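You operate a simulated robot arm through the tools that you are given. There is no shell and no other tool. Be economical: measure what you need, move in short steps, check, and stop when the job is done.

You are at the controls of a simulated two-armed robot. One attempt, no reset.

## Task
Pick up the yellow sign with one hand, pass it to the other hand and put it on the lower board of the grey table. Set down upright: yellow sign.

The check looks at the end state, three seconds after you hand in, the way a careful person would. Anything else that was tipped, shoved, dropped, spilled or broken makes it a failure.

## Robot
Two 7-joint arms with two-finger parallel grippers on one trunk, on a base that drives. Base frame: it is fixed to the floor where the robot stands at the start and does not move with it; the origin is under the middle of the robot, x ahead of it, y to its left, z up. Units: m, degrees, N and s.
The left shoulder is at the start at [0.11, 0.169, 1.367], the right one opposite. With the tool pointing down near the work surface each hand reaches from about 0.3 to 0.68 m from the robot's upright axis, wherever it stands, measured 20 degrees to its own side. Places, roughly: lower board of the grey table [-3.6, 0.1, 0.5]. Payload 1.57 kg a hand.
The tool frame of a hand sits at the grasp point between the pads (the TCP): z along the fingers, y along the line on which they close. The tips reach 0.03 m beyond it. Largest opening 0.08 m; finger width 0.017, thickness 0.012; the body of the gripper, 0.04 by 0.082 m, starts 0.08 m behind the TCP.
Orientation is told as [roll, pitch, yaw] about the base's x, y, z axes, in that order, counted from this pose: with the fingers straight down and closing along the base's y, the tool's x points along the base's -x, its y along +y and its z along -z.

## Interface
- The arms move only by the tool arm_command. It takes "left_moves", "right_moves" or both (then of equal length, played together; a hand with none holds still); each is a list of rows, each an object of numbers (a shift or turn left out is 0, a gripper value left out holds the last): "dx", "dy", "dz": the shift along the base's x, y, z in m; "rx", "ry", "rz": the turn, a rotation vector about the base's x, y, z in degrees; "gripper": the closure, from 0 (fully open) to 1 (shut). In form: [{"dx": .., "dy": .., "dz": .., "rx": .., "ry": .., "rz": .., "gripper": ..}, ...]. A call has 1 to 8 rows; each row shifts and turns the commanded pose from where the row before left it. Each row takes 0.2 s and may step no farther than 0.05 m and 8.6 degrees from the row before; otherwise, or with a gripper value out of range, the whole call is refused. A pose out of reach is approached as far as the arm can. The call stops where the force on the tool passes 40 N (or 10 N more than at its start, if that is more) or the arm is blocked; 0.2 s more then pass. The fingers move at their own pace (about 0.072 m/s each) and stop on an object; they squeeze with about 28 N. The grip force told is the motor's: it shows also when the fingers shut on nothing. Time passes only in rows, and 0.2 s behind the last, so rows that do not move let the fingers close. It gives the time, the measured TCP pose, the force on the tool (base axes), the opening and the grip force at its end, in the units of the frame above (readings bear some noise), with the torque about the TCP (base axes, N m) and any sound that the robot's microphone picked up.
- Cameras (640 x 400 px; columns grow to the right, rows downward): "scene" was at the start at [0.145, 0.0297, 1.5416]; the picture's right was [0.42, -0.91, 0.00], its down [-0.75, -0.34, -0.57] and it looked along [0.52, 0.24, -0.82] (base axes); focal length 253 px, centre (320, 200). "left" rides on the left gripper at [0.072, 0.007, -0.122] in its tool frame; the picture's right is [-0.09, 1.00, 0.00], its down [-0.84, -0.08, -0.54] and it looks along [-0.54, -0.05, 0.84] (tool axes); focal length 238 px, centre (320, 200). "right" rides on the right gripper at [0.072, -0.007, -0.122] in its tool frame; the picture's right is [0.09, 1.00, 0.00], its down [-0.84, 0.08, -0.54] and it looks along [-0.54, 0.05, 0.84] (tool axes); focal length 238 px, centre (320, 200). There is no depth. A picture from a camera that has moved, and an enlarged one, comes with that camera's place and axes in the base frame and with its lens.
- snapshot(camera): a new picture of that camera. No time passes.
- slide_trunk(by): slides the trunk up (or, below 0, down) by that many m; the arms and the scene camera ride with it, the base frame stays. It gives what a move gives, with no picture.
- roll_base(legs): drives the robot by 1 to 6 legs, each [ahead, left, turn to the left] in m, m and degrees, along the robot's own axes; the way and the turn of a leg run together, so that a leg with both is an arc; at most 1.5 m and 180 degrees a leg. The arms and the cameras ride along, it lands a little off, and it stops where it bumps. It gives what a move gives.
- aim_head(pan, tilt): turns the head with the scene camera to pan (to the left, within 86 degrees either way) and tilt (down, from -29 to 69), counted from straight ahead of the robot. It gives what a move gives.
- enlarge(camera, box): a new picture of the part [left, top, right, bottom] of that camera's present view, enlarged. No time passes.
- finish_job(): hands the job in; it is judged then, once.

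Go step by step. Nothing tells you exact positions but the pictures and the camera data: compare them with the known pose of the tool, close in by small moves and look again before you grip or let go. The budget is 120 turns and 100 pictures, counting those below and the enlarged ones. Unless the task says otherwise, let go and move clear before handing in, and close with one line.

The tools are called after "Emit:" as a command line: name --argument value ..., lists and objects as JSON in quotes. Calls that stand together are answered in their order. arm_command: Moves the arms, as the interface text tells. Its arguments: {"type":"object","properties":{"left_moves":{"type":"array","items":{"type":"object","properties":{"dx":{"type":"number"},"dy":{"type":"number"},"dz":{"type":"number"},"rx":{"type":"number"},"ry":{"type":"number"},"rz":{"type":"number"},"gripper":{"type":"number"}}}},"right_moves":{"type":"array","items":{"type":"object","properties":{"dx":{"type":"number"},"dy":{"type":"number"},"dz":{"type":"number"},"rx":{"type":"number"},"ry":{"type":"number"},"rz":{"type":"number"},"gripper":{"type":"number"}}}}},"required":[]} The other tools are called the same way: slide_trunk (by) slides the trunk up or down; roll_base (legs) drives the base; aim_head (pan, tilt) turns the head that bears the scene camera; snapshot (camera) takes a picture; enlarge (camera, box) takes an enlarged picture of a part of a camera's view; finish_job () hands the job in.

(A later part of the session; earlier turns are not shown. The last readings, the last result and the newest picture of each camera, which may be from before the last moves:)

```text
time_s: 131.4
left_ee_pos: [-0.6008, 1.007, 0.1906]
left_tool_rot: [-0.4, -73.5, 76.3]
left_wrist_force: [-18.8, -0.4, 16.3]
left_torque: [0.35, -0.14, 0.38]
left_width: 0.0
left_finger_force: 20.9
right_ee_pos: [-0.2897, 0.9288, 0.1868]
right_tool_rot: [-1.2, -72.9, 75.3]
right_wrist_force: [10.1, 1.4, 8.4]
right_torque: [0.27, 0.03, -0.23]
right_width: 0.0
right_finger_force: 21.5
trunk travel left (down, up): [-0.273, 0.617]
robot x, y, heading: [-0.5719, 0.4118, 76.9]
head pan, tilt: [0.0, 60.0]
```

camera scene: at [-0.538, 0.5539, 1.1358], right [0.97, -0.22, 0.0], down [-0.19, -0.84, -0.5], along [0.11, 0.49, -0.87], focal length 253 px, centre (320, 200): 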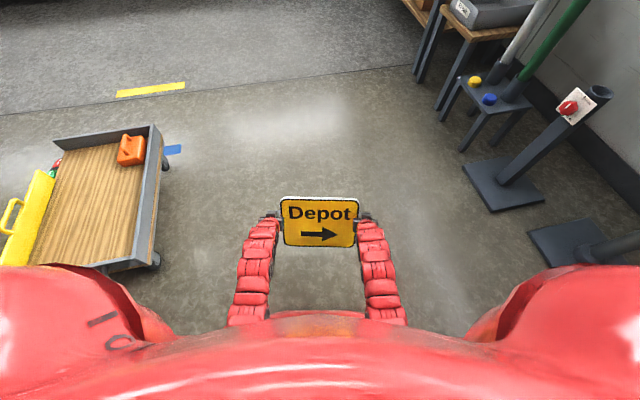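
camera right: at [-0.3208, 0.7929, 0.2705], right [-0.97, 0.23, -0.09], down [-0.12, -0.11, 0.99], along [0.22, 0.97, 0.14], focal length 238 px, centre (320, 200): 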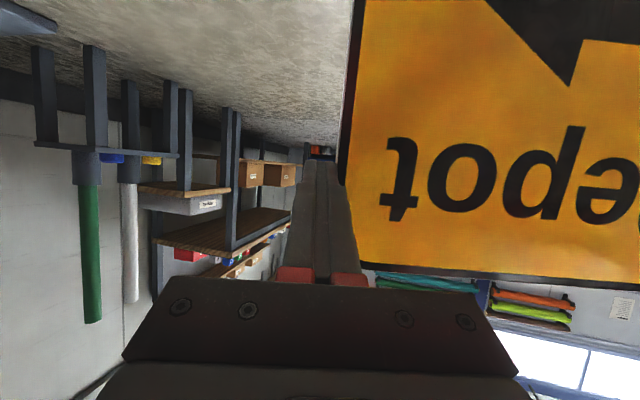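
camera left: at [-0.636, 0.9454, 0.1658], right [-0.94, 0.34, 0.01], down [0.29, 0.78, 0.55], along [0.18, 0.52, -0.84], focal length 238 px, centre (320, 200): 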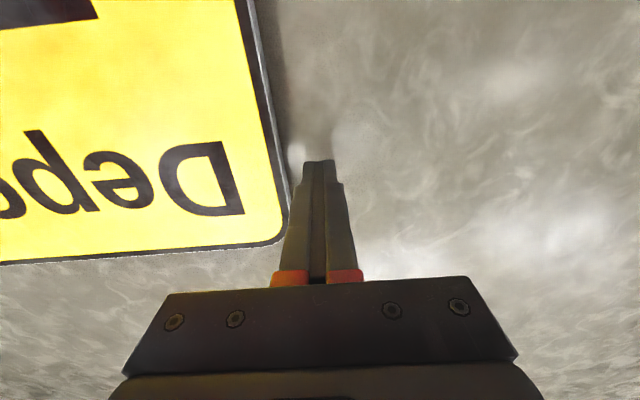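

The bottom edge is on the floor. I ease the pressure a little and check verticality.

Emit:
slide_trunk --by 0.003

Emit:
enlarge --camera "scene" --box '[240, 160, 400, 280]'

Emit:
enlarge --camera "right" --box '[260, 0, 460, 300]'

```text
time_s: 131.9
left_ee_pos: [-0.6005, 1.0054, 0.1905]
left_tool_rot: [-0.3, -73.1, 76.1]
left_wrist_force: [-16.8, 4.8, 6.4]
left_torque: [0.15, 0.04, 0.43]
left_width: 0.0002
left_finger_force: 21.1
right_ee_pos: [-0.2887, 0.9282, 0.1874]
right_tool_rot: [-1.1, -72.6, 75.3]
right_wrist_force: [9.2, -3.2, 1.5]
right_torque: [-0.01, 0.0, -0.19]
right_width: 0.0002
right_finger_force: 21.4
trunk travel left (down, up): [-0.276, 0.614]
robot x, y, heading: [-0.5722, 0.4076, 77.2]
head pan, tilt: [0.0, 60.0]
```

```text
3.33 times, centred on (320, 220) of scene
camera zoom: at [-0.5383, 0.5528, 1.1308], right [0.97, -0.22, 0.0], down [-0.19, -0.84, -0.5], along [0.11, 0.49, -0.87], focal length 844 px, centre (320, 133)
```

zoom: 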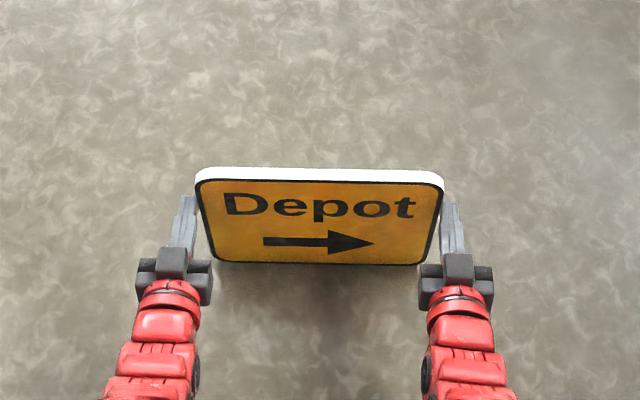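

```text
1.33 times, centred on (360, 150) of right
camera zoom: at [-0.32, 0.7933, 0.1557], right [-0.96, 0.25, -0.09], down [-0.15, -0.23, 0.96], along [0.21, 0.94, 0.26], focal length 318 px, centre (267, 267)
```

zoom: 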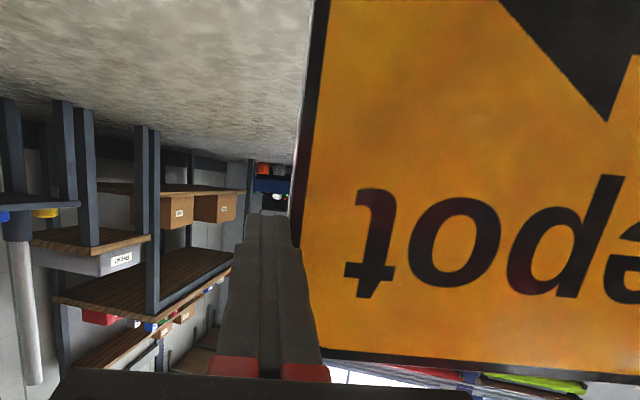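

The sign stands with its bottom edge on the floor, vertical within what I can measure. I release both sides symmetrically and slowly.

Emit:
arm_command --left_moves '[{"dx": -0.001, "dy": 0.0003}, {"dx": -0.001, "dy": 0.0003}, {"dx": -0.002, "dy": 0.0005}, {}]' --right_moves '[{"dx": 0.001, "dy": -0.0003}, {"dx": 0.001, "dy": -0.0003}, {"dx": 0.002, "dy": -0.0005}, {}]'

Emit:
enlarge --camera "scene" --box '[240, 160, 400, 280]'

```text
time_s: 132.9
left_ee_pos: [-0.6023, 1.006, 0.1905]
left_tool_rot: [-0.5, -73.0, 76.1]
left_wrist_force: [0.0, 1.3, -0.4]
left_torque: [0.0, 0.0, -0.01]
left_width: 0.0
left_finger_force: 21.0
right_ee_pos: [-0.2853, 0.9268, 0.1889]
right_tool_rot: [-1.2, -72.8, 75.3]
right_wrist_force: [0.1, 0.0, -1.6]
right_torque: [-0.03, 0.04, -0.04]
right_width: 0.0
right_finger_force: 21.4
trunk travel left (down, up): [-0.276, 0.614]
robot x, y, heading: [-0.5702, 0.4115, 77.0]
head pan, tilt: [0.0, 60.0]
```

```text
3.33 times, centred on (320, 220) of scene
camera zoom: at [-0.5379, 0.5534, 1.1308], right [0.97, -0.22, 0.0], down [-0.19, -0.84, -0.5], along [0.11, 0.49, -0.87], focal length 844 px, centre (320, 133)
```

zoom: 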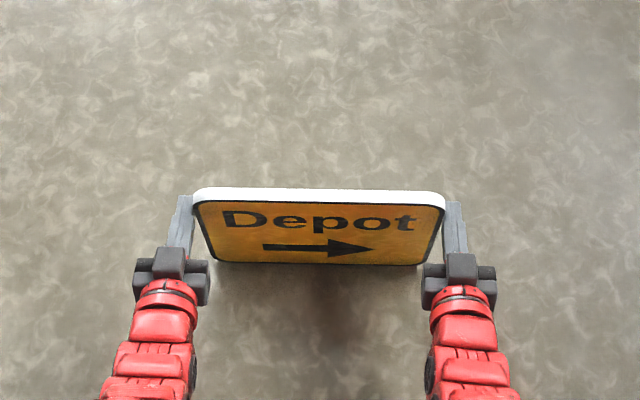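

The sign seems to be tipping toward me. I re-squeeze immediately.

Emit:
arm_command --left_moves '[{"dx": 0.0038, "dy": -0.001}, {}]' --right_moves '[{"dx": -0.0042, "dy": 0.001}, {}]'

Emit:
enlarge --camera "scene" --box '[240, 160, 400, 280]'

```text
time_s: 133.5
left_ee_pos: [-0.5998, 1.0052, 0.1896]
left_tool_rot: [-0.4, -73.1, 76.1]
left_wrist_force: [-3.3, 0.8, 0.4]
left_torque: [0.01, 0.01, 0.0]
left_width: 0.0
left_finger_force: 21.1
right_ee_pos: [-0.2884, 0.9288, 0.1873]
right_tool_rot: [-1.2, -72.6, 75.3]
right_wrist_force: [6.9, -1.5, 0.6]
right_torque: [0.0, 0.07, 0.0]
right_width: 0.0
right_finger_force: 21.7
trunk travel left (down, up): [-0.276, 0.614]
robot x, y, heading: [-0.5693, 0.4144, 77.0]
head pan, tilt: [0.0, 60.0]
```

```text
3.33 times, centred on (320, 220) of scene
camera zoom: at [-0.538, 0.5534, 1.1309], right [0.97, -0.22, 0.0], down [-0.19, -0.84, -0.5], along [0.11, 0.49, -0.87], focal length 844 px, centre (320, 133)
```

zoom: 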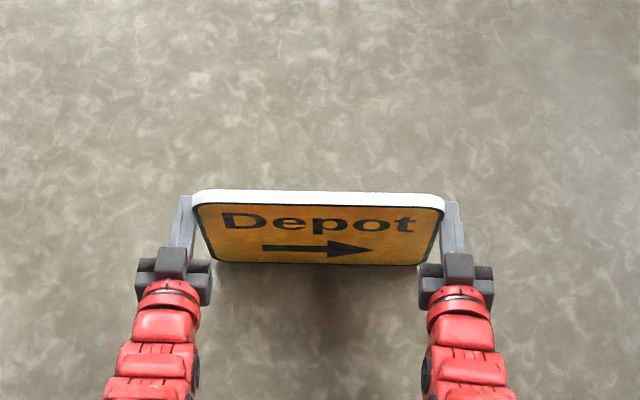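

It barely moved, so it was in fact standing. I release again and verify that it stays.

Emit:
arm_command --left_moves '[{"dx": -0.001, "dy": 0.0003}, {"dx": -0.002, "dy": 0.0005}, {"dx": -0.005, "dy": 0.0013}, {"dx": -0.005, "dy": 0.0013}, {}]' --right_moves '[{"dx": 0.001, "dy": -0.0003}, {"dx": 0.002, "dy": -0.0005}, {"dx": 0.005, "dy": -0.0013}, {"dx": 0.005, "dy": -0.0013}, {}]'

Emit:
enlarge --camera "scene" --box '[240, 160, 400, 280]'

```text
time_s: 134.7
left_ee_pos: [-0.6128, 1.0092, 0.1908]
left_tool_rot: [-0.5, -73.1, 76.0]
left_wrist_force: [0.3, -0.3, -0.4]
left_torque: [-0.01, 0.0, 0.01]
left_width: 0.0
left_finger_force: 21.5
right_ee_pos: [-0.2769, 0.9243, 0.1881]
right_tool_rot: [-1.2, -72.6, 75.4]
right_wrist_force: [-1.0, -0.1, -0.8]
right_torque: [0.03, -0.04, -0.03]
right_width: 0.0
right_finger_force: 21.2
trunk travel left (down, up): [-0.276, 0.614]
robot x, y, heading: [-0.5678, 0.4137, 77.1]
head pan, tilt: [0.0, 60.0]
```

```text
3.33 times, centred on (320, 220) of scene
camera zoom: at [-0.5382, 0.5534, 1.1308], right [0.97, -0.22, 0.0], down [-0.19, -0.84, -0.5], along [0.11, 0.49, -0.87], focal length 844 px, centre (320, 133)
```

zoom: 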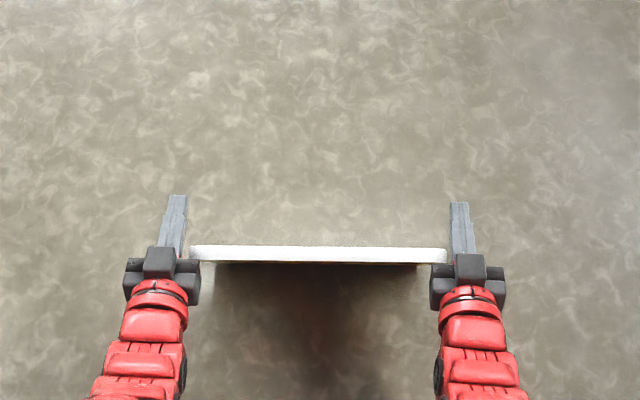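

The sign has tipped back and appears to be leaning on the gripper bodies. I check whether it rests there stably.

Emit:
arm_command --left_moves '[{}, {}]'

Emit:
snapshot --camera "scene"

```text
time_s: 135.3
left_ee_pos: [-0.612, 1.0093, 0.1915]
left_tool_rot: [-0.3, -73.1, 76.2]
left_wrist_force: [0.1, 0.2, -0.6]
left_torque: [0.01, -0.03, 0.03]
left_width: 0.0
left_finger_force: 20.8
right_ee_pos: [-0.2768, 0.9236, 0.1883]
right_tool_rot: [-1.2, -72.6, 75.3]
right_wrist_force: [-1.3, 0.2, -0.7]
right_torque: [0.07, -0.02, 0.01]
right_width: 0.0
right_finger_force: 21.1
trunk travel left (down, up): [-0.276, 0.614]
robot x, y, heading: [-0.5714, 0.4118, 76.9]
head pan, tilt: [0.0, 60.0]
```

```text
16 pictures are left
camera scene: at [-0.5381, 0.5534, 1.1309], right [0.97, -0.22, 0.0], down [-0.19, -0.84, -0.5], along [0.11, 0.49, -0.87], focal length 253 px, centre (320, 200)
```

scene: 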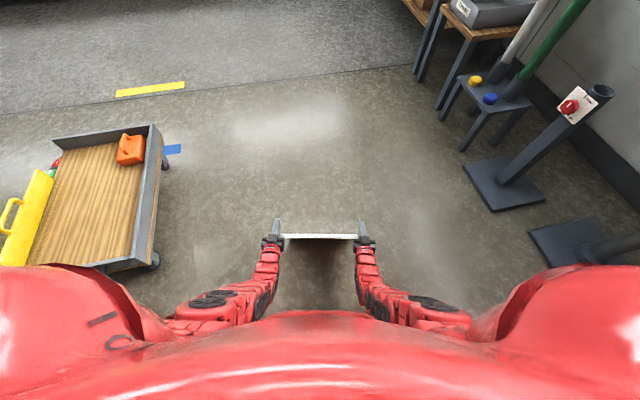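

The sign leans stably on both gripper bodies. I move the left hand slightly inward so that it alone gives good support, then back the right hand out.

Emit:
arm_command --left_moves '[{"dx": 0.0039, "dy": -0.001}, {"dx": 0.0039, "dy": -0.001}, {"dx": 0.0025, "dy": -0.0007}, {}]'

Emit:
arm_command --right_moves '[{"dx": -0.001, "dy": -0.004, "dz": 0.0012}, {"dx": -0.002, "dy": -0.009, "dz": 0.003}, {}]'

Emit:
enlarge --camera "scene" --box '[240, 180, 400, 300]'

```text
time_s: 136.3
left_ee_pos: [-0.6013, 1.0082, 0.1907]
left_tool_rot: [-0.4, -73.1, 76.1]
left_wrist_force: [-4.2, 0.1, -0.6]
left_torque: [0.09, 0.04, -0.16]
left_width: 0.0
left_finger_force: 21.4
right_ee_pos: [-0.2774, 0.9239, 0.1888]
right_tool_rot: [-1.2, -72.6, 75.3]
right_wrist_force: [-0.2, 0.2, -0.2]
right_torque: [0.03, 0.02, -0.01]
right_width: 0.0
right_finger_force: 21.3
trunk travel left (down, up): [-0.276, 0.614]
robot x, y, heading: [-0.5715, 0.4126, 76.9]
head pan, tilt: [0.0, 60.0]
```

```text
time_s: 137.1
left_ee_pos: [-0.6019, 1.0076, 0.1918]
left_tool_rot: [-0.4, -73.1, 76.1]
left_wrist_force: [-3.7, 0.4, 0.1]
left_torque: [0.09, 0.0, -0.13]
left_width: 0.0002
left_finger_force: 21.7
right_ee_pos: [-0.2794, 0.9117, 0.1927]
right_tool_rot: [-1.2, -72.8, 75.3]
right_wrist_force: [1.0, 0.0, -0.2]
right_torque: [0.03, 0.03, 0.01]
right_width: 0.0
right_finger_force: 21.5
trunk travel left (down, up): [-0.276, 0.614]
robot x, y, heading: [-0.5713, 0.4129, 76.7]
head pan, tilt: [0.0, 60.0]
```

```text
3.33 times, centred on (320, 240) of scene
camera zoom: at [-0.5382, 0.5534, 1.1309], right [0.97, -0.22, 0.0], down [-0.19, -0.84, -0.5], along [0.11, 0.49, -0.87], focal length 844 px, centre (320, 67)
```

zoom: 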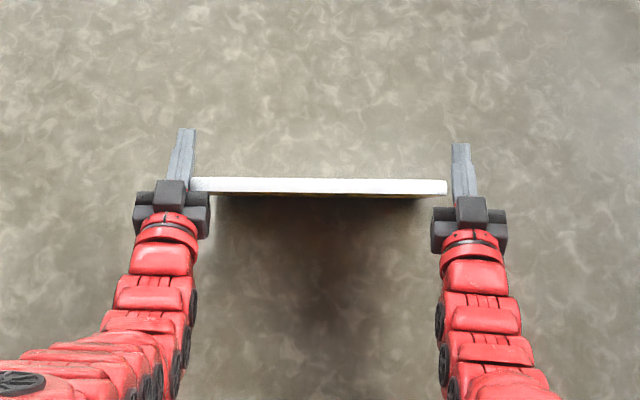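

The sign stays put on the left support alone, leaning about 21°. I withdraw the right hand up and out and start reorienting it for a top grasp in the sign's plane.

Emit:
arm_command --right_moves '[{"dx": -0.0065, "dy": -0.029, "dz": 0.01}, {"dx": 0.013, "dy": -0.029, "dz": 0.01}, {"dz": 0.045}, {"dz": 0.03, "dx": 0.01, "rx": -7.3, "ry": 1.7}, {"dz": 0.03, "dx": 0.01, "rx": -7.3, "ry": 1.7}, {"dz": 0.03, "dx": 0.01, "rx": -7.3, "ry": 1.7}, {"dz": 0.03, "dx": 0.01, "rx": -7.3, "ry": 1.7}, {"dz": 0.03, "dx": 0.01, "rx": -7.3, "ry": 1.7}]'

Emit:
arm_command --right_moves '[{"rx": -7.3, "ry": 1.7, "gripper": 0.3}, {"rx": -6.8, "ry": 1.6, "gripper": 0}, {"rx": -0.66, "ry": -2.82, "rz": 7.67}, {"rx": -0.66, "ry": -2.82, "rz": 7.67}, {"rx": -0.66, "ry": -2.82, "rz": 7.67}, {"rx": -0.66, "ry": -2.82, "rz": 7.67}, {"rx": -0.66, "ry": -2.82, "rz": 7.67}, {"rx": -0.66, "ry": -2.82, "rz": 7.67}]'

Emit:
arm_command --right_moves '[{"rx": -0.66, "ry": -2.82, "rz": 7.67}, {"rx": -0.66, "ry": -2.82, "rz": 7.67}, {"rx": -0.66, "ry": -2.82, "rz": 7.67}, {"rx": -0.66, "ry": -2.82, "rz": 7.67}, {"rx": -0.66, "ry": -2.82, "rz": 7.67}, {}]'

Emit:
snapshot --camera "scene"

```text
time_s: 138.9
left_ee_pos: [-0.6028, 1.0069, 0.1907]
left_tool_rot: [-0.5, -73.1, 76.0]
left_wrist_force: [-1.2, -1.2, -1.2]
left_torque: [0.2, -0.04, -0.1]
left_width: 0.0
left_finger_force: 21.8
right_ee_pos: [-0.2239, 0.8536, 0.4067]
right_tool_rot: [-2.4, -35.2, 76.3]
right_wrist_force: [-0.2, -0.5, 0.4]
right_torque: [0.03, 0.02, 0.0]
right_width: 0.0001
right_finger_force: 21.4
trunk travel left (down, up): [-0.276, 0.614]
robot x, y, heading: [-0.57, 0.4099, 77.2]
head pan, tilt: [0.0, 60.0]
```

```text
time_s: 140.7
left_ee_pos: [-0.6026, 1.0067, 0.1912]
left_tool_rot: [-0.4, -73.2, 76.0]
left_wrist_force: [-0.8, 0.6, -0.5]
left_torque: [0.13, 0.03, -0.11]
left_width: 0.0
left_finger_force: 21.3
right_ee_pos: [-0.2235, 0.8547, 0.4077]
right_tool_rot: [-18.7, -13.4, 127.5]
right_wrist_force: [-0.7, 0.5, 0.5]
right_torque: [0.04, 0.03, 0.03]
right_width: 0.0801
right_finger_force: 0.0
trunk travel left (down, up): [-0.276, 0.614]
robot x, y, heading: [-0.5679, 0.4132, 77.1]
head pan, tilt: [0.0, 60.0]
```

```text
time_s: 142.1
left_ee_pos: [-0.6021, 1.0061, 0.1912]
left_tool_rot: [-0.4, -73.1, 76.1]
left_wrist_force: [-2.1, -1.2, -0.4]
left_torque: [0.02, 0.06, -0.1]
left_width: 0.0001
left_finger_force: 20.9
right_ee_pos: [-0.2235, 0.8529, 0.4082]
right_tool_rot: [-23.4, -0.1, 166.7]
right_wrist_force: [0.0, 0.5, 0.2]
right_torque: [-0.01, 0.01, -0.02]
right_width: 0.0801
right_finger_force: 0.0
trunk travel left (down, up): [-0.276, 0.614]
robot x, y, heading: [-0.5717, 0.4125, 76.8]
head pan, tilt: [0.0, 60.0]
```

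```text
14 pictures are left
camera scene: at [-0.5381, 0.5535, 1.1308], right [0.97, -0.22, 0.0], down [-0.19, -0.84, -0.5], along [0.11, 0.49, -0.87], focal length 253 px, centre (320, 200)
```

scene: 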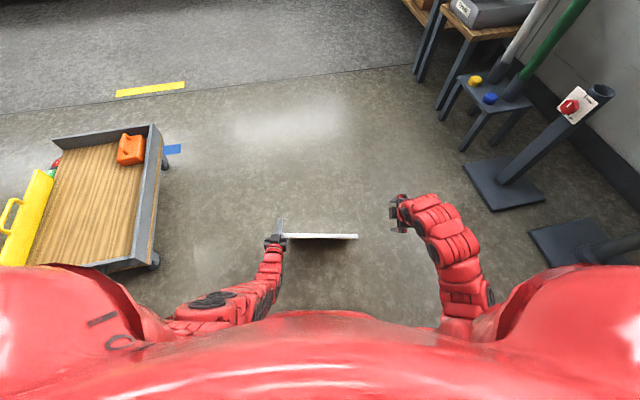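

The right hand is oriented correctly (23° lean, closing across the sign). I move it above the middle of the top edge.

Emit:
arm_command --right_moves '[{"dx": -0.04, "dy": 0.004}, {"dx": -0.04, "dy": 0.004}, {"dx": -0.04, "dy": 0.004}, {"dx": -0.04, "dy": 0.004}, {"dx": -0.04, "dy": 0.004}, {"dx": -0.039, "dy": 0.0047}, {"dz": -0.04}, {"dz": -0.04}]'

Emit:
snapshot --camera "right"

```text
time_s: 143.9
left_ee_pos: [-0.6024, 1.0067, 0.1913]
left_tool_rot: [-0.5, -73.0, 76.1]
left_wrist_force: [-0.9, -0.7, -1.5]
left_torque: [0.14, 0.02, -0.1]
left_width: 0.0
left_finger_force: 21.3
right_ee_pos: [-0.462, 0.8786, 0.3252]
right_tool_rot: [-23.5, 0.0, 166.7]
right_wrist_force: [-0.9, -0.2, 0.0]
right_torque: [0.0, 0.01, 0.03]
right_width: 0.0801
right_finger_force: 0.1
trunk travel left (down, up): [-0.276, 0.614]
robot x, y, heading: [-0.5715, 0.411, 76.8]
head pan, tilt: [0.0, 60.0]
```

```text
13 pictures are left
camera right: at [-0.4008, 0.8197, 0.4397], right [-0.12, -0.91, -0.39], down [-0.88, -0.08, 0.47], along [-0.46, 0.4, -0.79], focal length 238 px, centre (320, 200)
```

right: 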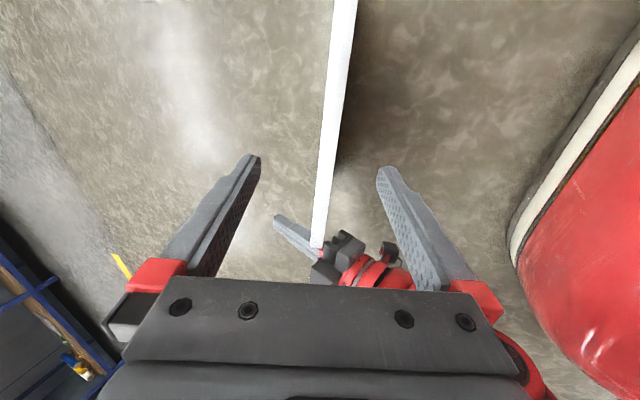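

The view down the sign's edge shows the lean matches well. I correct 8 mm toward the robot and advance along the sign's plane.

Emit:
arm_command --right_moves '[{"dx": -0.001, "dy": -0.0073, "dz": -0.003}, {"dx": 0.0027, "dy": 0.0116, "dz": -0.0275}, {"dx": 0.0027, "dy": 0.0116, "dz": -0.0275}, {}]'

Emit:
snapshot --camera "right"

```text
time_s: 144.9
left_ee_pos: [-0.6014, 1.007, 0.1916]
left_tool_rot: [-0.4, -73.1, 76.1]
left_wrist_force: [-1.5, -0.3, -0.9]
left_torque: [0.08, 0.0, -0.08]
left_width: 0.0
left_finger_force: 21.0
right_ee_pos: [-0.4572, 0.8946, 0.2685]
right_tool_rot: [-23.4, -0.1, 166.6]
right_wrist_force: [0.1, 0.6, 0.1]
right_torque: [-0.01, 0.0, 0.01]
right_width: 0.0799
right_finger_force: 0.0
trunk travel left (down, up): [-0.276, 0.614]
robot x, y, heading: [-0.5701, 0.4103, 76.8]
head pan, tilt: [0.0, 60.0]
```

```text
12 pictures are left
camera right: at [-0.3966, 0.8371, 0.3833], right [-0.12, -0.91, -0.4], down [-0.88, -0.09, 0.47], along [-0.46, 0.41, -0.79], focal length 238 px, centre (320, 200)
```

right: 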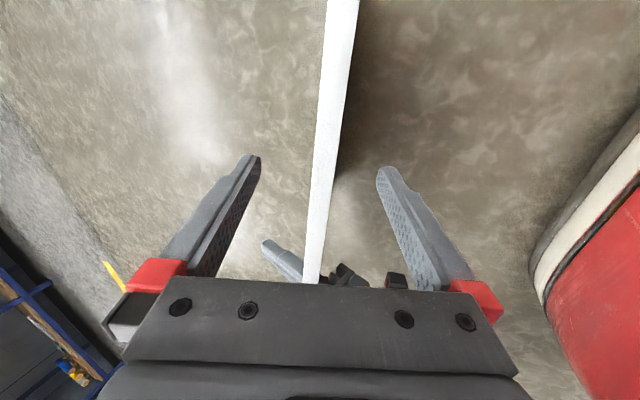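

Centred. I go down 9.5 cm more and grip.

Emit:
arm_command --right_moves '[{"dx": 0.0025, "dy": 0.0096, "dz": -0.0283}, {"dx": 0.0027, "dy": 0.0116, "dz": -0.0275}, {"dx": 0.0027, "dy": 0.0116, "dz": -0.0275}, {"dx": 0.0004, "dy": 0.0019, "dz": -0.0046}, {}]'

Emit:
arm_command --right_moves '[{"gripper": 0.5}, {"gripper": 0.7}, {"gripper": 1}, {}, {}, {}]'

Emit:
snapshot --camera "right"

```text
time_s: 146.1
left_ee_pos: [-0.6021, 1.0079, 0.1913]
left_tool_rot: [-0.5, -73.1, 76.1]
left_wrist_force: [-0.8, -1.0, -1.2]
left_torque: [0.14, 0.03, -0.06]
left_width: 0.0002
left_finger_force: 21.7
right_ee_pos: [-0.4499, 0.9292, 0.1809]
right_tool_rot: [-23.3, -0.1, 166.6]
right_wrist_force: [-0.8, 0.4, 0.7]
right_torque: [-0.01, 0.0, -0.02]
right_width: 0.0801
right_finger_force: 0.0
trunk travel left (down, up): [-0.276, 0.614]
robot x, y, heading: [-0.5701, 0.4122, 77.0]
head pan, tilt: [0.0, 60.0]
```

```text
time_s: 147.5
left_ee_pos: [-0.602, 1.0064, 0.1909]
left_tool_rot: [-0.4, -73.1, 76.1]
left_wrist_force: [-0.1, 0.5, 0.4]
left_torque: [-0.01, 0.0, 0.01]
left_width: 0.0
left_finger_force: 21.3
right_ee_pos: [-0.4496, 0.9281, 0.1808]
right_tool_rot: [-23.3, -0.1, 166.6]
right_wrist_force: [0.3, 0.3, -6.2]
right_torque: [-0.14, 0.02, -0.01]
right_width: 0.016
right_finger_force: 28.0
trunk travel left (down, up): [-0.276, 0.614]
robot x, y, heading: [-0.5641, 0.4121, 77.0]
head pan, tilt: [0.0, 60.0]
```

```text
11 pictures are left
camera right: at [-0.3887, 0.8715, 0.2951], right [-0.12, -0.91, -0.39], down [-0.88, -0.08, 0.47], along [-0.46, 0.4, -0.79], focal length 238 px, centre (320, 200)
```

right: 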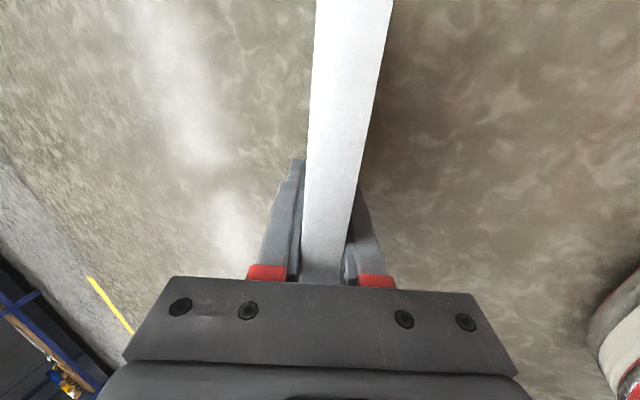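

The right hand now has a deep, solid grip from the top (16 mm, carrying the full 6 N). I back the left hand away, then raise the sign and bring it vertical.

Emit:
arm_command --left_moves '[{"dx": -0.01, "dy": 0.0026}, {"dx": -0.015, "dy": 0.004}, {"dx": -0.009, "dy": -0.039}, {"dx": -0.009, "dy": -0.039}, {"dx": -0.03, "dy": 0.007}, {}]'

Emit:
slide_trunk --by 0.2

Emit:
arm_command --right_moves '[{"dz": 0.02}, {"rx": -3.8, "ry": 0.9, "dz": 0.03}, {"rx": -3.8, "ry": 0.9, "dz": 0.03}, {"rx": -3.8, "ry": 0.9, "dz": 0.03}, {"rx": -3.8, "ry": 0.9, "dz": 0.03}, {"rx": -3.8, "ry": 0.9, "dz": 0.03}, {"rx": -3.8, "ry": 0.9, "dz": 0.03}, {}]'

```text
time_s: 148.9
left_ee_pos: [-0.6659, 0.9506, 0.2071]
left_tool_rot: [-0.7, -74.9, 76.1]
left_wrist_force: [-0.3, 0.3, -0.3]
left_torque: [0.0, -0.03, -0.01]
left_width: 0.0
left_finger_force: 21.3
right_ee_pos: [-0.4491, 0.9277, 0.1865]
right_tool_rot: [-23.7, -0.6, 166.7]
right_wrist_force: [-0.2, 0.5, -6.7]
right_torque: [-0.15, 0.07, -0.01]
right_width: 0.0156
right_finger_force: 27.9
trunk travel left (down, up): [-0.276, 0.614]
robot x, y, heading: [-0.569, 0.4113, 76.9]
head pan, tilt: [0.0, 60.0]
```

```text
time_s: 151.1
left_ee_pos: [-0.6748, 0.9416, 0.3899]
left_tool_rot: [-0.3, -73.0, 76.1]
left_wrist_force: [0.3, -0.2, 0.5]
left_torque: [0.01, 0.01, 0.02]
left_width: 0.0
left_finger_force: 21.4
right_ee_pos: [-0.4499, 0.9292, 0.3803]
right_tool_rot: [-23.3, 0.0, 166.7]
right_wrist_force: [-0.3, -0.3, -6.8]
right_torque: [-0.18, 0.02, 0.01]
right_width: 0.0157
right_finger_force: 28.2
trunk travel left (down, up): [-0.476, 0.414]
robot x, y, heading: [-0.571, 0.412, 77.0]
head pan, tilt: [0.0, 60.0]
```

```text
time_s: 152.9
left_ee_pos: [-0.6755, 0.9409, 0.3903]
left_tool_rot: [-0.4, -73.2, 76.1]
left_wrist_force: [0.1, 0.7, -0.1]
left_torque: [-0.01, -0.01, 0.0]
left_width: 0.0003
left_finger_force: 21.4
right_ee_pos: [-0.451, 0.9291, 0.5818]
right_tool_rot: [0.1, -0.1, 166.7]
right_wrist_force: [0.3, 0.1, -6.5]
right_torque: [-0.01, -0.03, 0.02]
right_width: 0.016
right_finger_force: 28.1
trunk travel left (down, up): [-0.476, 0.414]
robot x, y, heading: [-0.5691, 0.4129, 77.1]
head pan, tilt: [0.0, 60.0]
```

The sign hangs vertically and steady in the right hand. Now I turn the left hand to point at the sign's left side edge, level with its upper rib.

Emit:
arm_command --left_moves '[{"rx": 8.2, "ry": -1.9, "dx": -0.03, "gripper": 0}, {"rx": 8.2, "ry": -1.9, "dx": -0.023, "dy": 0.02}, {"rz": -8.13, "dz": 0.032, "dy": 0.006}, {"rz": -8.13, "dz": 0.032, "dy": 0.006}, {"rz": -8.13, "dz": 0.032, "dy": 0.006}, {"rz": -8.13, "dz": 0.032, "dy": 0.006}, {"rz": -8.13, "dz": 0.032, "dy": 0.006}, {"rz": -8.13, "dz": 0.032, "dy": 0.006}]'

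Emit:
arm_command --left_moves '[{"rz": -8.12}, {"rz": -8.12}, {"rz": -8.12}, {"rz": -8.12}, {"rz": -8.12}, {}]'

Emit:
snapshot --camera "left"

```text
time_s: 154.7
left_ee_pos: [-0.7052, 0.9645, 0.6341]
left_tool_rot: [47.6, -89.8, -20.8]
left_wrist_force: [-0.8, 0.2, -1.1]
left_torque: [0.0, -0.01, 0.01]
left_width: 0.0799
left_finger_force: 0.1
left hand out of reach, approached as far as the arm can: row 1, 2
right_ee_pos: [-0.4506, 0.9288, 0.5811]
right_tool_rot: [0.1, -0.1, 166.6]
right_wrist_force: [-0.2, 0.2, -6.7]
right_torque: [-0.02, -0.02, 0.0]
right_width: 0.0159
right_finger_force: 28.3
trunk travel left (down, up): [-0.476, 0.414]
robot x, y, heading: [-0.5677, 0.4128, 77.2]
head pan, tilt: [0.0, 60.0]
```

```text
time_s: 156.1
left_ee_pos: [-0.701, 0.959, 0.628]
left_tool_rot: [-124.0, -88.7, 135.4]
left_wrist_force: [0.3, 0.0, -0.4]
left_torque: [0.01, -0.01, -0.02]
left_width: 0.0801
left_finger_force: 0.1
left hand out of reach, approached as far as the arm can: row 2, 3, 4, 5
right_ee_pos: [-0.4501, 0.9284, 0.5821]
right_tool_rot: [0.1, -0.1, 166.6]
right_wrist_force: [0.3, -0.3, -7.3]
right_torque: [0.01, -0.04, -0.02]
right_width: 0.016
right_finger_force: 27.6
trunk travel left (down, up): [-0.476, 0.414]
robot x, y, heading: [-0.5696, 0.4153, 77.1]
head pan, tilt: [0.0, 60.0]
```

```text
10 pictures are left
camera left: at [-0.8206, 0.9419, 0.554], right [-0.2, 0.98, 0.07], down [-0.53, -0.17, 0.83], along [0.82, 0.13, 0.55], focal length 238 px, centre (320, 200)
```

left: 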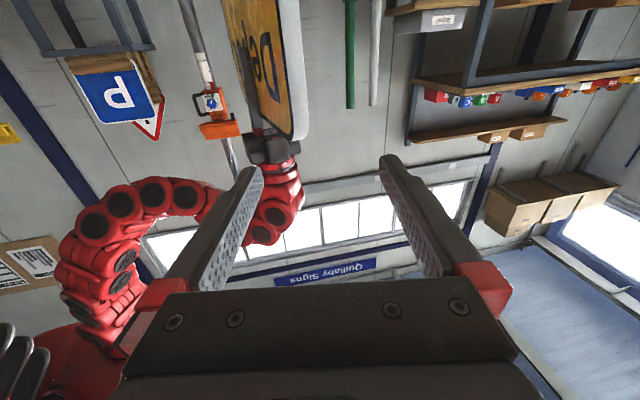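

The left wrist stops about 25° short of facing the edge, so I turn the sign 25° with the right hand to meet it, and line the left hand up.

Emit:
arm_command --right_moves '[{"rz": 4}, {"rz": 4}, {"rz": 4}, {"rz": 4}, {"rz": 4}, {"rz": 4.9}, {}]' --left_moves '[{"dy": -0.02, "dz": -0.01}, {"dy": -0.02, "dz": -0.01}, {"dy": -0.02, "dz": -0.01}, {"dy": -0.02, "dz": -0.01}, {"dz": -0.006}, {}, {}]'

Emit:
snapshot --camera "left"

```text
time_s: 157.7
left_ee_pos: [-0.6994, 0.8997, 0.5978]
left_tool_rot: [-108.0, -89.0, 120.0]
left_wrist_force: [-0.6, -0.1, -0.6]
left_torque: [0.0, 0.03, -0.01]
left_width: 0.0797
left_finger_force: 0.1
left hand out of reach, approached as far as the arm can: row 2, 5
right_ee_pos: [-0.4489, 0.9305, 0.5796]
right_tool_rot: [0.1, 0.0, -168.5]
right_wrist_force: [-0.5, -0.6, -5.5]
right_torque: [0.0, -0.03, 0.0]
right_width: 0.0157
right_finger_force: 28.4
trunk travel left (down, up): [-0.476, 0.414]
robot x, y, heading: [-0.5669, 0.4117, 77.2]
head pan, tilt: [0.0, 60.0]
```

```text
9 pictures are left
camera left: at [-0.8194, 0.8812, 0.5258], right [-0.2, 0.98, 0.07], down [-0.52, -0.17, 0.83], along [0.83, 0.13, 0.55], focal length 238 px, centre (320, 200)
```

left: 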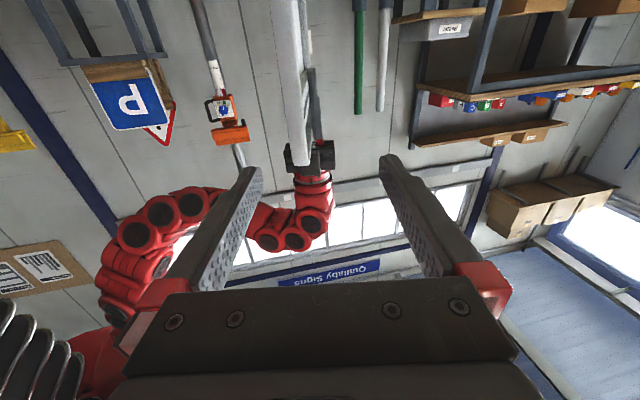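

The sign is now edge-on to the left hand. I shift 19 mm sideways and 18 mm down, then start advancing.

Emit:
arm_command --left_moves '[{"dx": 0.004, "dy": -0.019, "dz": -0.018}, {}, {"dx": 0.029, "dy": 0.006}, {"dx": 0.029, "dy": 0.006}, {}]'

```text
time_s: 158.9
left_ee_pos: [-0.6406, 0.9114, 0.5988]
left_tool_rot: [-123.0, -88.8, 134.3]
left_wrist_force: [-0.6, -0.1, -0.7]
left_torque: [-0.01, 0.01, -0.03]
left_width: 0.0799
left_finger_force: 0.2
left hand out of reach, approached as far as the arm can: row 1
right_ee_pos: [-0.4499, 0.9279, 0.5806]
right_tool_rot: [0.2, -0.1, -168.5]
right_wrist_force: [0.2, -1.3, -6.2]
right_torque: [0.09, 0.01, 0.02]
right_width: 0.0159
right_finger_force: 28.0
trunk travel left (down, up): [-0.476, 0.414]
robot x, y, heading: [-0.5688, 0.4108, 76.9]
head pan, tilt: [0.0, 60.0]
```

The left arm is at its limit there, so I bring the sign to it instead: the right hand shifts it 21 mm sideways and 18 mm up.

Emit:
arm_command --right_moves '[{"dx": -0.001, "dy": 0.006, "dz": 0.006}, {"dx": -0.001, "dy": 0.007, "dz": 0.006}, {"dx": -0.002, "dy": 0.008, "dz": 0.006}, {}]'

Emit:
snapshot --camera "left"

```text
time_s: 159.9
left_ee_pos: [-0.6416, 0.911, 0.5966]
left_tool_rot: [-124.0, -88.7, 135.3]
left_wrist_force: [0.0, -0.9, 0.3]
left_torque: [-0.01, 0.03, -0.05]
left_width: 0.0801
left_finger_force: 0.0
right_ee_pos: [-0.4533, 0.9501, 0.5984]
right_tool_rot: [0.1, -0.1, -168.5]
right_wrist_force: [1.5, 0.4, -6.0]
right_torque: [0.03, 0.0, 0.01]
right_width: 0.0156
right_finger_force: 27.8
trunk travel left (down, up): [-0.476, 0.414]
robot x, y, heading: [-0.5669, 0.4083, 77.0]
head pan, tilt: [0.0, 60.0]
```

```text
8 pictures are left
camera left: at [-0.7613, 0.8938, 0.5249], right [-0.2, 0.98, 0.07], down [-0.53, -0.17, 0.83], along [0.82, 0.13, 0.55], focal length 238 px, centre (320, 200)
```

left: 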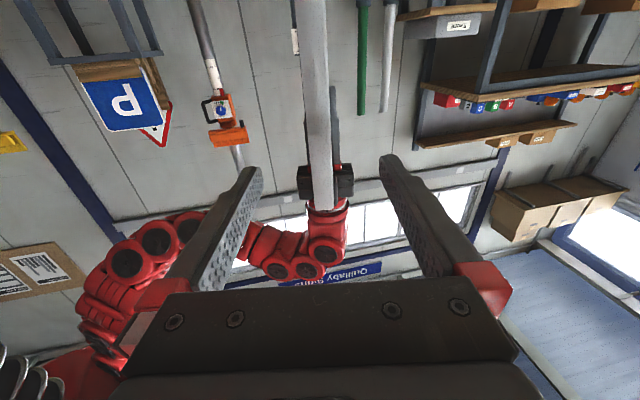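

Centred. I advance the left hand so the fingers reach about 8 cm along the rib.

Emit:
arm_command --left_moves '[{"dx": 0.0312, "dy": 0.0064}, {"dx": 0.0312, "dy": 0.0064}, {"dx": 0.0312, "dy": 0.0064}, {}]'

Emit:
snapshot --camera "left"

```text
time_s: 160.9
left_ee_pos: [-0.5476, 0.9326, 0.5983]
left_tool_rot: [-124.7, -88.6, 136.1]
left_wrist_force: [-0.2, 0.6, -1.3]
left_torque: [0.0, -0.01, -0.01]
left_width: 0.0804
left_finger_force: 0.1
right_ee_pos: [-0.4536, 0.9503, 0.5991]
right_tool_rot: [0.1, -0.1, -168.5]
right_wrist_force: [0.3, 0.3, -6.0]
right_torque: [0.03, -0.03, -0.03]
right_width: 0.0159
right_finger_force: 28.3
trunk travel left (down, up): [-0.476, 0.414]
robot x, y, heading: [-0.5686, 0.4084, 77.0]
head pan, tilt: [0.0, 60.0]
```

```text
7 pictures are left
camera left: at [-0.6667, 0.9138, 0.5249], right [-0.2, 0.98, 0.07], down [-0.53, -0.17, 0.83], along [0.82, 0.13, 0.55], focal length 238 px, centre (320, 200)
```

left: 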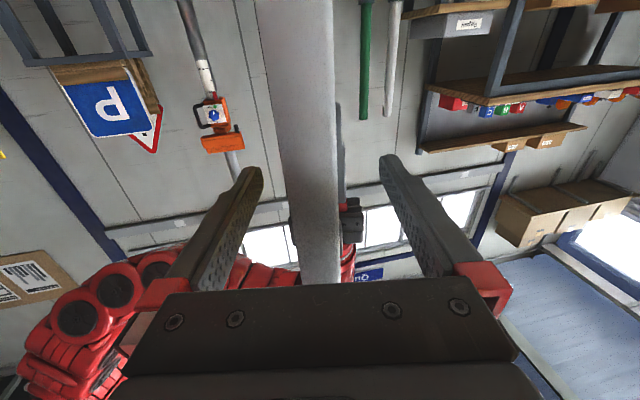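

The sign is well inside the left fingers. I close them.

Emit:
arm_command --left_moves '[{"gripper": 0.5}, {"gripper": 0.75}, {"gripper": 1}, {}, {}, {}]'

```text
time_s: 162.3
left_ee_pos: [-0.5481, 0.9307, 0.597]
left_tool_rot: [-124.9, -88.7, 136.3]
left_wrist_force: [-0.2, -4.5, 0.4]
left_torque: [0.44, 0.05, -0.39]
left_width: 0.0163
left_finger_force: 27.9
right_ee_pos: [-0.4537, 0.9495, 0.5988]
right_tool_rot: [0.2, 0.0, -168.6]
right_wrist_force: [-0.2, 3.3, -7.6]
right_torque: [-0.44, -0.15, 0.0]
right_width: 0.016
right_finger_force: 28.3
trunk travel left (down, up): [-0.476, 0.414]
robot x, y, heading: [-0.5693, 0.4083, 77.1]
head pan, tilt: [0.0, 60.0]
```

Both hands hold the sign. I loosen the right hand only slightly, leaving it as a guard, to test the left grip.

Emit:
arm_command --right_moves '[{"gripper": 0.7}, {"gripper": 0.65}, {}, {}]'

```text
time_s: 163.3
left_ee_pos: [-0.5485, 0.9312, 0.5966]
left_tool_rot: [-122.7, -88.7, 134.1]
left_wrist_force: [0.0, -0.6, -6.5]
left_torque: [-0.05, 0.54, -0.01]
left_width: 0.0153
left_finger_force: 28.9
right_ee_pos: [-0.4537, 0.9502, 0.5987]
right_tool_rot: [0.1, -0.1, -168.4]
right_wrist_force: [0.3, 0.1, -0.3]
right_torque: [0.0, 0.03, -0.02]
right_width: 0.0279
right_finger_force: 0.0
trunk travel left (down, up): [-0.476, 0.414]
robot x, y, heading: [-0.5738, 0.4133, 76.8]
head pan, tilt: [0.0, 60.0]
```

The left hand carries the whole weight (6.5 N, 0.54 N·m). I wait a moment, then check for droop before lifting the right hand off.

Emit:
arm_command --right_moves '[{}, {}, {}, {}, {}, {}]'

Emit:
snapshot --camera "scene"

```text
time_s: 164.7
left_ee_pos: [-0.5477, 0.9313, 0.5996]
left_tool_rot: [-123.6, -88.7, 134.9]
left_wrist_force: [-0.2, 0.2, -5.9]
left_torque: [-0.09, 0.51, -0.01]
left_width: 0.0157
left_finger_force: 28.2
right_ee_pos: [-0.4536, 0.9493, 0.5991]
right_tool_rot: [0.0, -0.1, -168.4]
right_wrist_force: [0.1, -0.8, 0.3]
right_torque: [0.0, 0.01, 0.03]
right_width: 0.028
right_finger_force: 0.0
trunk travel left (down, up): [-0.476, 0.414]
robot x, y, heading: [-0.5702, 0.4121, 77.1]
head pan, tilt: [0.0, 60.0]
```

```text
6 pictures are left
camera scene: at [-0.538, 0.5541, 1.3308], right [0.97, -0.22, 0.0], down [-0.19, -0.84, -0.5], along [0.11, 0.49, -0.87], focal length 253 px, centre (320, 200)
```

scene: 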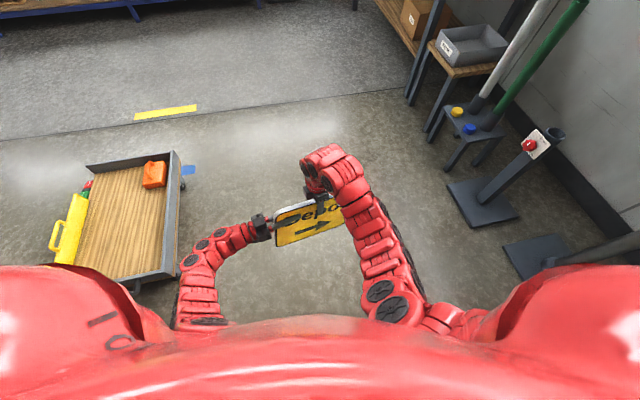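

The grip is steady with no droop. For safe driving I close the right hand again so both hold the sign, then raise the trunk, back up, turn to face the table and drive part of the way.

Emit:
arm_command --right_moves '[{"gripper": 0.85}, {"gripper": 1}, {}, {}]'

Emit:
slide_trunk --by 0.1

Emit:
roll_base --legs '[[-0.3, 0, 0]]'

Emit:
roll_base --legs '[[0, 0, 20], [0, 0, 25], [0, 0, 29], [0, 0, 29]]'

```text
time_s: 165.7
left_ee_pos: [-0.5472, 0.9323, 0.5987]
left_tool_rot: [-124.9, -88.7, 136.1]
left_wrist_force: [-1.2, -5.5, -3.7]
left_torque: [0.55, 0.21, -0.45]
left_width: 0.0161
left_finger_force: 27.7
right_ee_pos: [-0.4533, 0.9502, 0.5982]
right_tool_rot: [0.0, -0.2, -168.5]
right_wrist_force: [1.4, 6.5, -1.5]
right_torque: [-0.57, -0.03, 0.0]
right_width: 0.016
right_finger_force: 28.2
trunk travel left (down, up): [-0.476, 0.414]
robot x, y, heading: [-0.5689, 0.4122, 77.0]
head pan, tilt: [0.0, 60.0]
```

```text
time_s: 167.0
left_ee_pos: [-0.5472, 0.9323, 0.6979]
left_tool_rot: [-124.3, -88.8, 135.7]
left_wrist_force: [-1.7, -7.6, -0.6]
left_torque: [0.54, -0.06, -0.64]
left_width: 0.0158
left_finger_force: 28.2
right_ee_pos: [-0.4549, 0.9506, 0.6979]
right_tool_rot: [0.1, 0.0, -168.5]
right_wrist_force: [1.6, 7.7, -5.2]
right_torque: [-0.51, 0.11, -0.05]
right_width: 0.016
right_finger_force: 28.3
trunk travel left (down, up): [-0.576, 0.314]
robot x, y, heading: [-0.5711, 0.4126, 77.2]
head pan, tilt: [0.0, 60.0]
```

```text
time_s: 169.1
left_ee_pos: [-0.6144, 0.6414, 0.6979]
left_tool_rot: [-125.8, -88.7, 137.1]
left_wrist_force: [-1.9, -9.5, 0.9]
left_torque: [0.53, -0.03, -0.72]
left_width: 0.0159
left_finger_force: 28.1
right_ee_pos: [-0.5201, 0.6607, 0.6999]
right_tool_rot: [0.0, -0.1, -168.5]
right_wrist_force: [1.0, 8.5, -6.9]
right_torque: [-0.47, -0.12, -0.09]
right_width: 0.0158
right_finger_force: 28.2
trunk travel left (down, up): [-0.576, 0.314]
robot x, y, heading: [-0.636, 0.1192, 77.0]
head pan, tilt: [0.0, 60.0]
```

```text
time_s: 174.7
left_ee_pos: [-1.148, 0.0218, 0.6986]
left_tool_rot: [-124.4, -88.6, -120.8]
left_wrist_force: [5.4, 0.9, -0.7]
left_torque: [-0.14, 0.47, -0.47]
left_width: 0.016
left_finger_force: 28.1
right_ee_pos: [-1.1887, 0.1096, 0.6992]
right_tool_rot: [0.1, -0.1, -65.0]
right_wrist_force: [-6.0, 0.5, -6.2]
right_torque: [0.22, -0.44, -0.01]
right_width: 0.0158
right_finger_force: 27.7
trunk travel left (down, up): [-0.576, 0.314]
robot x, y, heading: [-0.6353, 0.1233, -179.2]
head pan, tilt: [0.0, 60.0]
```

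Still held by both hands and now facing the table. I drive ahead and look at the lower board.

Emit:
roll_base --legs '[[0.6, 0, -0.8], [0.55, 0, 0]]'

Emit:
aim_head --pan 0 --tilt 35

Emit:
snapshot --camera "scene"

```text
time_s: 180.9
left_ee_pos: [-2.3126, 0.0314, 0.6962]
left_tool_rot: [-122.8, -88.6, -123.4]
left_wrist_force: [4.0, 0.1, -1.3]
left_torque: [-0.18, 0.44, -0.36]
left_width: 0.0158
left_finger_force: 27.9
right_ee_pos: [-2.3522, 0.119, 0.6975]
right_tool_rot: [0.2, -0.1, -66.0]
right_wrist_force: [-2.7, 0.7, -5.7]
right_torque: [0.17, -0.42, 0.03]
right_width: 0.016
right_finger_force: 27.6
trunk travel left (down, up): [-0.576, 0.314]
robot x, y, heading: [-1.798, 0.1249, 179.6]
head pan, tilt: [0.0, 60.0]
```

```text
time_s: 181.8
left_ee_pos: [-2.3131, 0.0317, 0.6987]
left_tool_rot: [-123.7, -88.6, -122.5]
left_wrist_force: [1.9, -1.5, 1.7]
left_torque: [-0.12, 0.54, -0.2]
left_width: 0.0159
left_finger_force: 28.5
right_ee_pos: [-2.3519, 0.1192, 0.6992]
right_tool_rot: [-0.1, -0.1, -66.0]
right_wrist_force: [-1.7, 1.4, -7.2]
right_torque: [0.25, -0.42, 0.09]
right_width: 0.0155
right_finger_force: 27.8
trunk travel left (down, up): [-0.576, 0.314]
robot x, y, heading: [-1.8001, 0.1225, 179.5]
head pan, tilt: [0.0, 35.0]
```

```text
5 pictures are left
camera scene: at [-1.9692, 0.1238, 1.465], right [0.01, 1.0, 0.0], down [0.57, 0.0, -0.82], along [-0.82, 0.01, -0.57], focal length 253 px, centre (320, 200)
```

scene: 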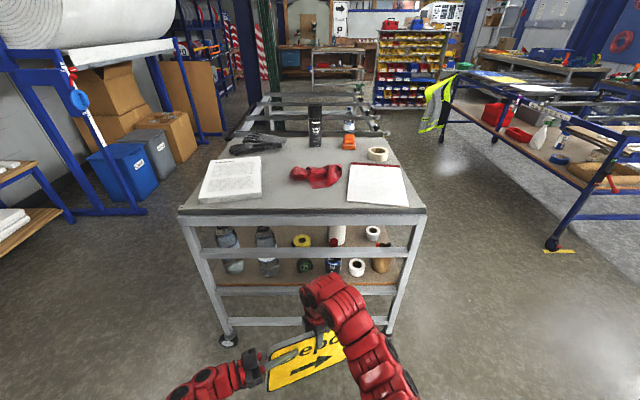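

The lower board's near end has a cross rail and clutter, so inserting there is awkward. The table runs back to about x=-4.4, so I'll go around to its +y long side, where the aisle is wide, and look from there.

Emit:
roll_base --legs '[[0, 0, -30], [0, 0, -30], [0, 0, -30], [0.1, 0.3, 0]]'

Emit:
roll_base --legs '[[0.6, 0, 0], [0.58, 0, 0], [0, 0, 30], [0, 0, 30], [0, 0, 30]]'

Emit:
roll_base --legs '[[0.75, 0, 0], [0.75, 0, 0], [0, 0, 30], [0, 0, 30], [0, 0, 30]]'

Emit:
snapshot --camera "scene"

```text
time_s: 188.4
left_ee_pos: [-2.1857, 0.7407, 0.697]
left_tool_rot: [-123.8, -88.7, 147.4]
left_wrist_force: [0.3, -2.6, -1.2]
left_torque: [0.46, 0.24, -0.31]
left_width: 0.0159
left_finger_force: 28.3
right_ee_pos: [-2.0977, 0.7792, 0.6988]
right_tool_rot: [0.2, -0.1, -156.4]
right_wrist_force: [0.6, 2.4, -5.0]
right_torque: [-0.43, -0.24, 0.04]
right_width: 0.0159
right_finger_force: 27.8
trunk travel left (down, up): [-0.576, 0.314]
robot x, y, heading: [-2.0985, 0.2245, 89.2]
head pan, tilt: [0.0, 35.0]
```

```text
time_s: 199.1
left_ee_pos: [-2.5977, 1.3169, 0.6978]
left_tool_rot: [-123.7, -88.7, -122.3]
left_wrist_force: [0.9, -0.5, -2.4]
left_torque: [-0.17, 0.51, -0.15]
left_width: 0.016
left_finger_force: 27.8
right_ee_pos: [-2.6355, 1.4041, 0.698]
right_tool_rot: [0.0, -0.1, -65.7]
right_wrist_force: [-1.1, 1.1, -5.0]
right_torque: [0.08, -0.48, 0.05]
right_width: 0.0159
right_finger_force: 27.8
trunk travel left (down, up): [-0.576, 0.314]
robot x, y, heading: [-2.0816, 1.4127, 179.7]
head pan, tilt: [0.0, 35.0]
```

```text
time_s: 211.3
left_ee_pos: [-3.4966, 0.9051, 0.6987]
left_tool_rot: [-123.5, -88.6, -32.8]
left_wrist_force: [1.2, -0.1, -1.3]
left_torque: [-0.49, -0.2, -0.03]
left_width: 0.016
left_finger_force: 28.0
right_ee_pos: [-3.5832, 0.8656, 0.6988]
right_tool_rot: [0.1, -0.1, 23.8]
right_wrist_force: [-0.3, -0.8, -4.4]
right_torque: [0.46, 0.12, 0.04]
right_width: 0.0158
right_finger_force: 28.4
trunk travel left (down, up): [-0.576, 0.314]
robot x, y, heading: [-3.5855, 1.4191, -90.4]
head pan, tilt: [0.0, 35.0]
```

```text
4 pictures are left
camera scene: at [-3.5884, 1.2482, 1.4651], right [-1.0, 0.01, 0.0], down [0.01, 0.57, -0.82], along [-0.01, -0.82, -0.57], focal length 253 px, centre (320, 200)
```

scene: 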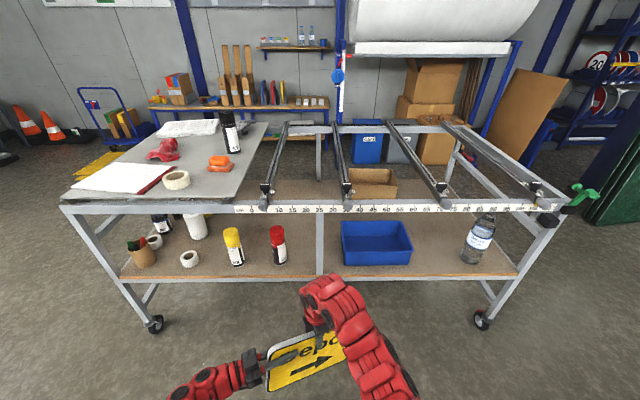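

The long side is open: the lower board has a free gap of about 0.25 m between the blue tray and the water bottle, near x≈-4.18, with about 0.38 m of height. I release the right hand, leaving the sign in the left hand, and lift it clear.

Emit:
arm_command --right_moves '[{"gripper": 0.7}, {"gripper": 0.4}, {"gripper": 0}, {}, {}]'

Emit:
arm_command --right_moves '[{"dz": 0.03}, {"dz": 0.04}, {"dz": 0.04}, {"dz": 0.03}, {"dy": 0.03, "dx": -0.02}, {"dy": 0.03, "dx": -0.03}, {"dy": 0.03, "dx": -0.03}, {"dy": 0.03, "dx": -0.03}]'

```text
time_s: 212.5
left_ee_pos: [-3.4963, 0.904, 0.6973]
left_tool_rot: [-122.1, -88.7, -34.3]
left_wrist_force: [-0.3, 0.6, -6.2]
left_torque: [0.18, -0.44, 0.01]
left_width: 0.0159
left_finger_force: 28.4
right_ee_pos: [-3.5841, 0.8662, 0.6981]
right_tool_rot: [0.1, -0.1, 24.0]
right_wrist_force: [-1.4, -0.6, -0.5]
right_torque: [0.0, -0.01, 0.02]
right_width: 0.08
right_finger_force: 0.0
trunk travel left (down, up): [-0.576, 0.314]
robot x, y, heading: [-3.5863, 1.4165, -90.5]
head pan, tilt: [0.0, 35.0]
```

```text
time_s: 214.3
left_ee_pos: [-3.4966, 0.9042, 0.6988]
left_tool_rot: [-123.1, -88.8, -33.1]
left_wrist_force: [0.0, 0.2, -6.8]
left_torque: [0.19, -0.44, 0.0]
left_width: 0.0159
left_finger_force: 28.0
right_ee_pos: [-3.6776, 0.9786, 0.761]
right_tool_rot: [0.0, -0.1, 23.8]
right_wrist_force: [-0.5, 0.7, -1.0]
right_torque: [0.03, 0.0, 0.0]
right_width: 0.08
right_finger_force: 0.1
right hand out of reach, approached as far as the arm can: row 3, 4, 5, 6
trunk travel left (down, up): [-0.576, 0.314]
robot x, y, heading: [-3.5868, 1.4177, -90.6]
head pan, tilt: [0.0, 35.0]
```

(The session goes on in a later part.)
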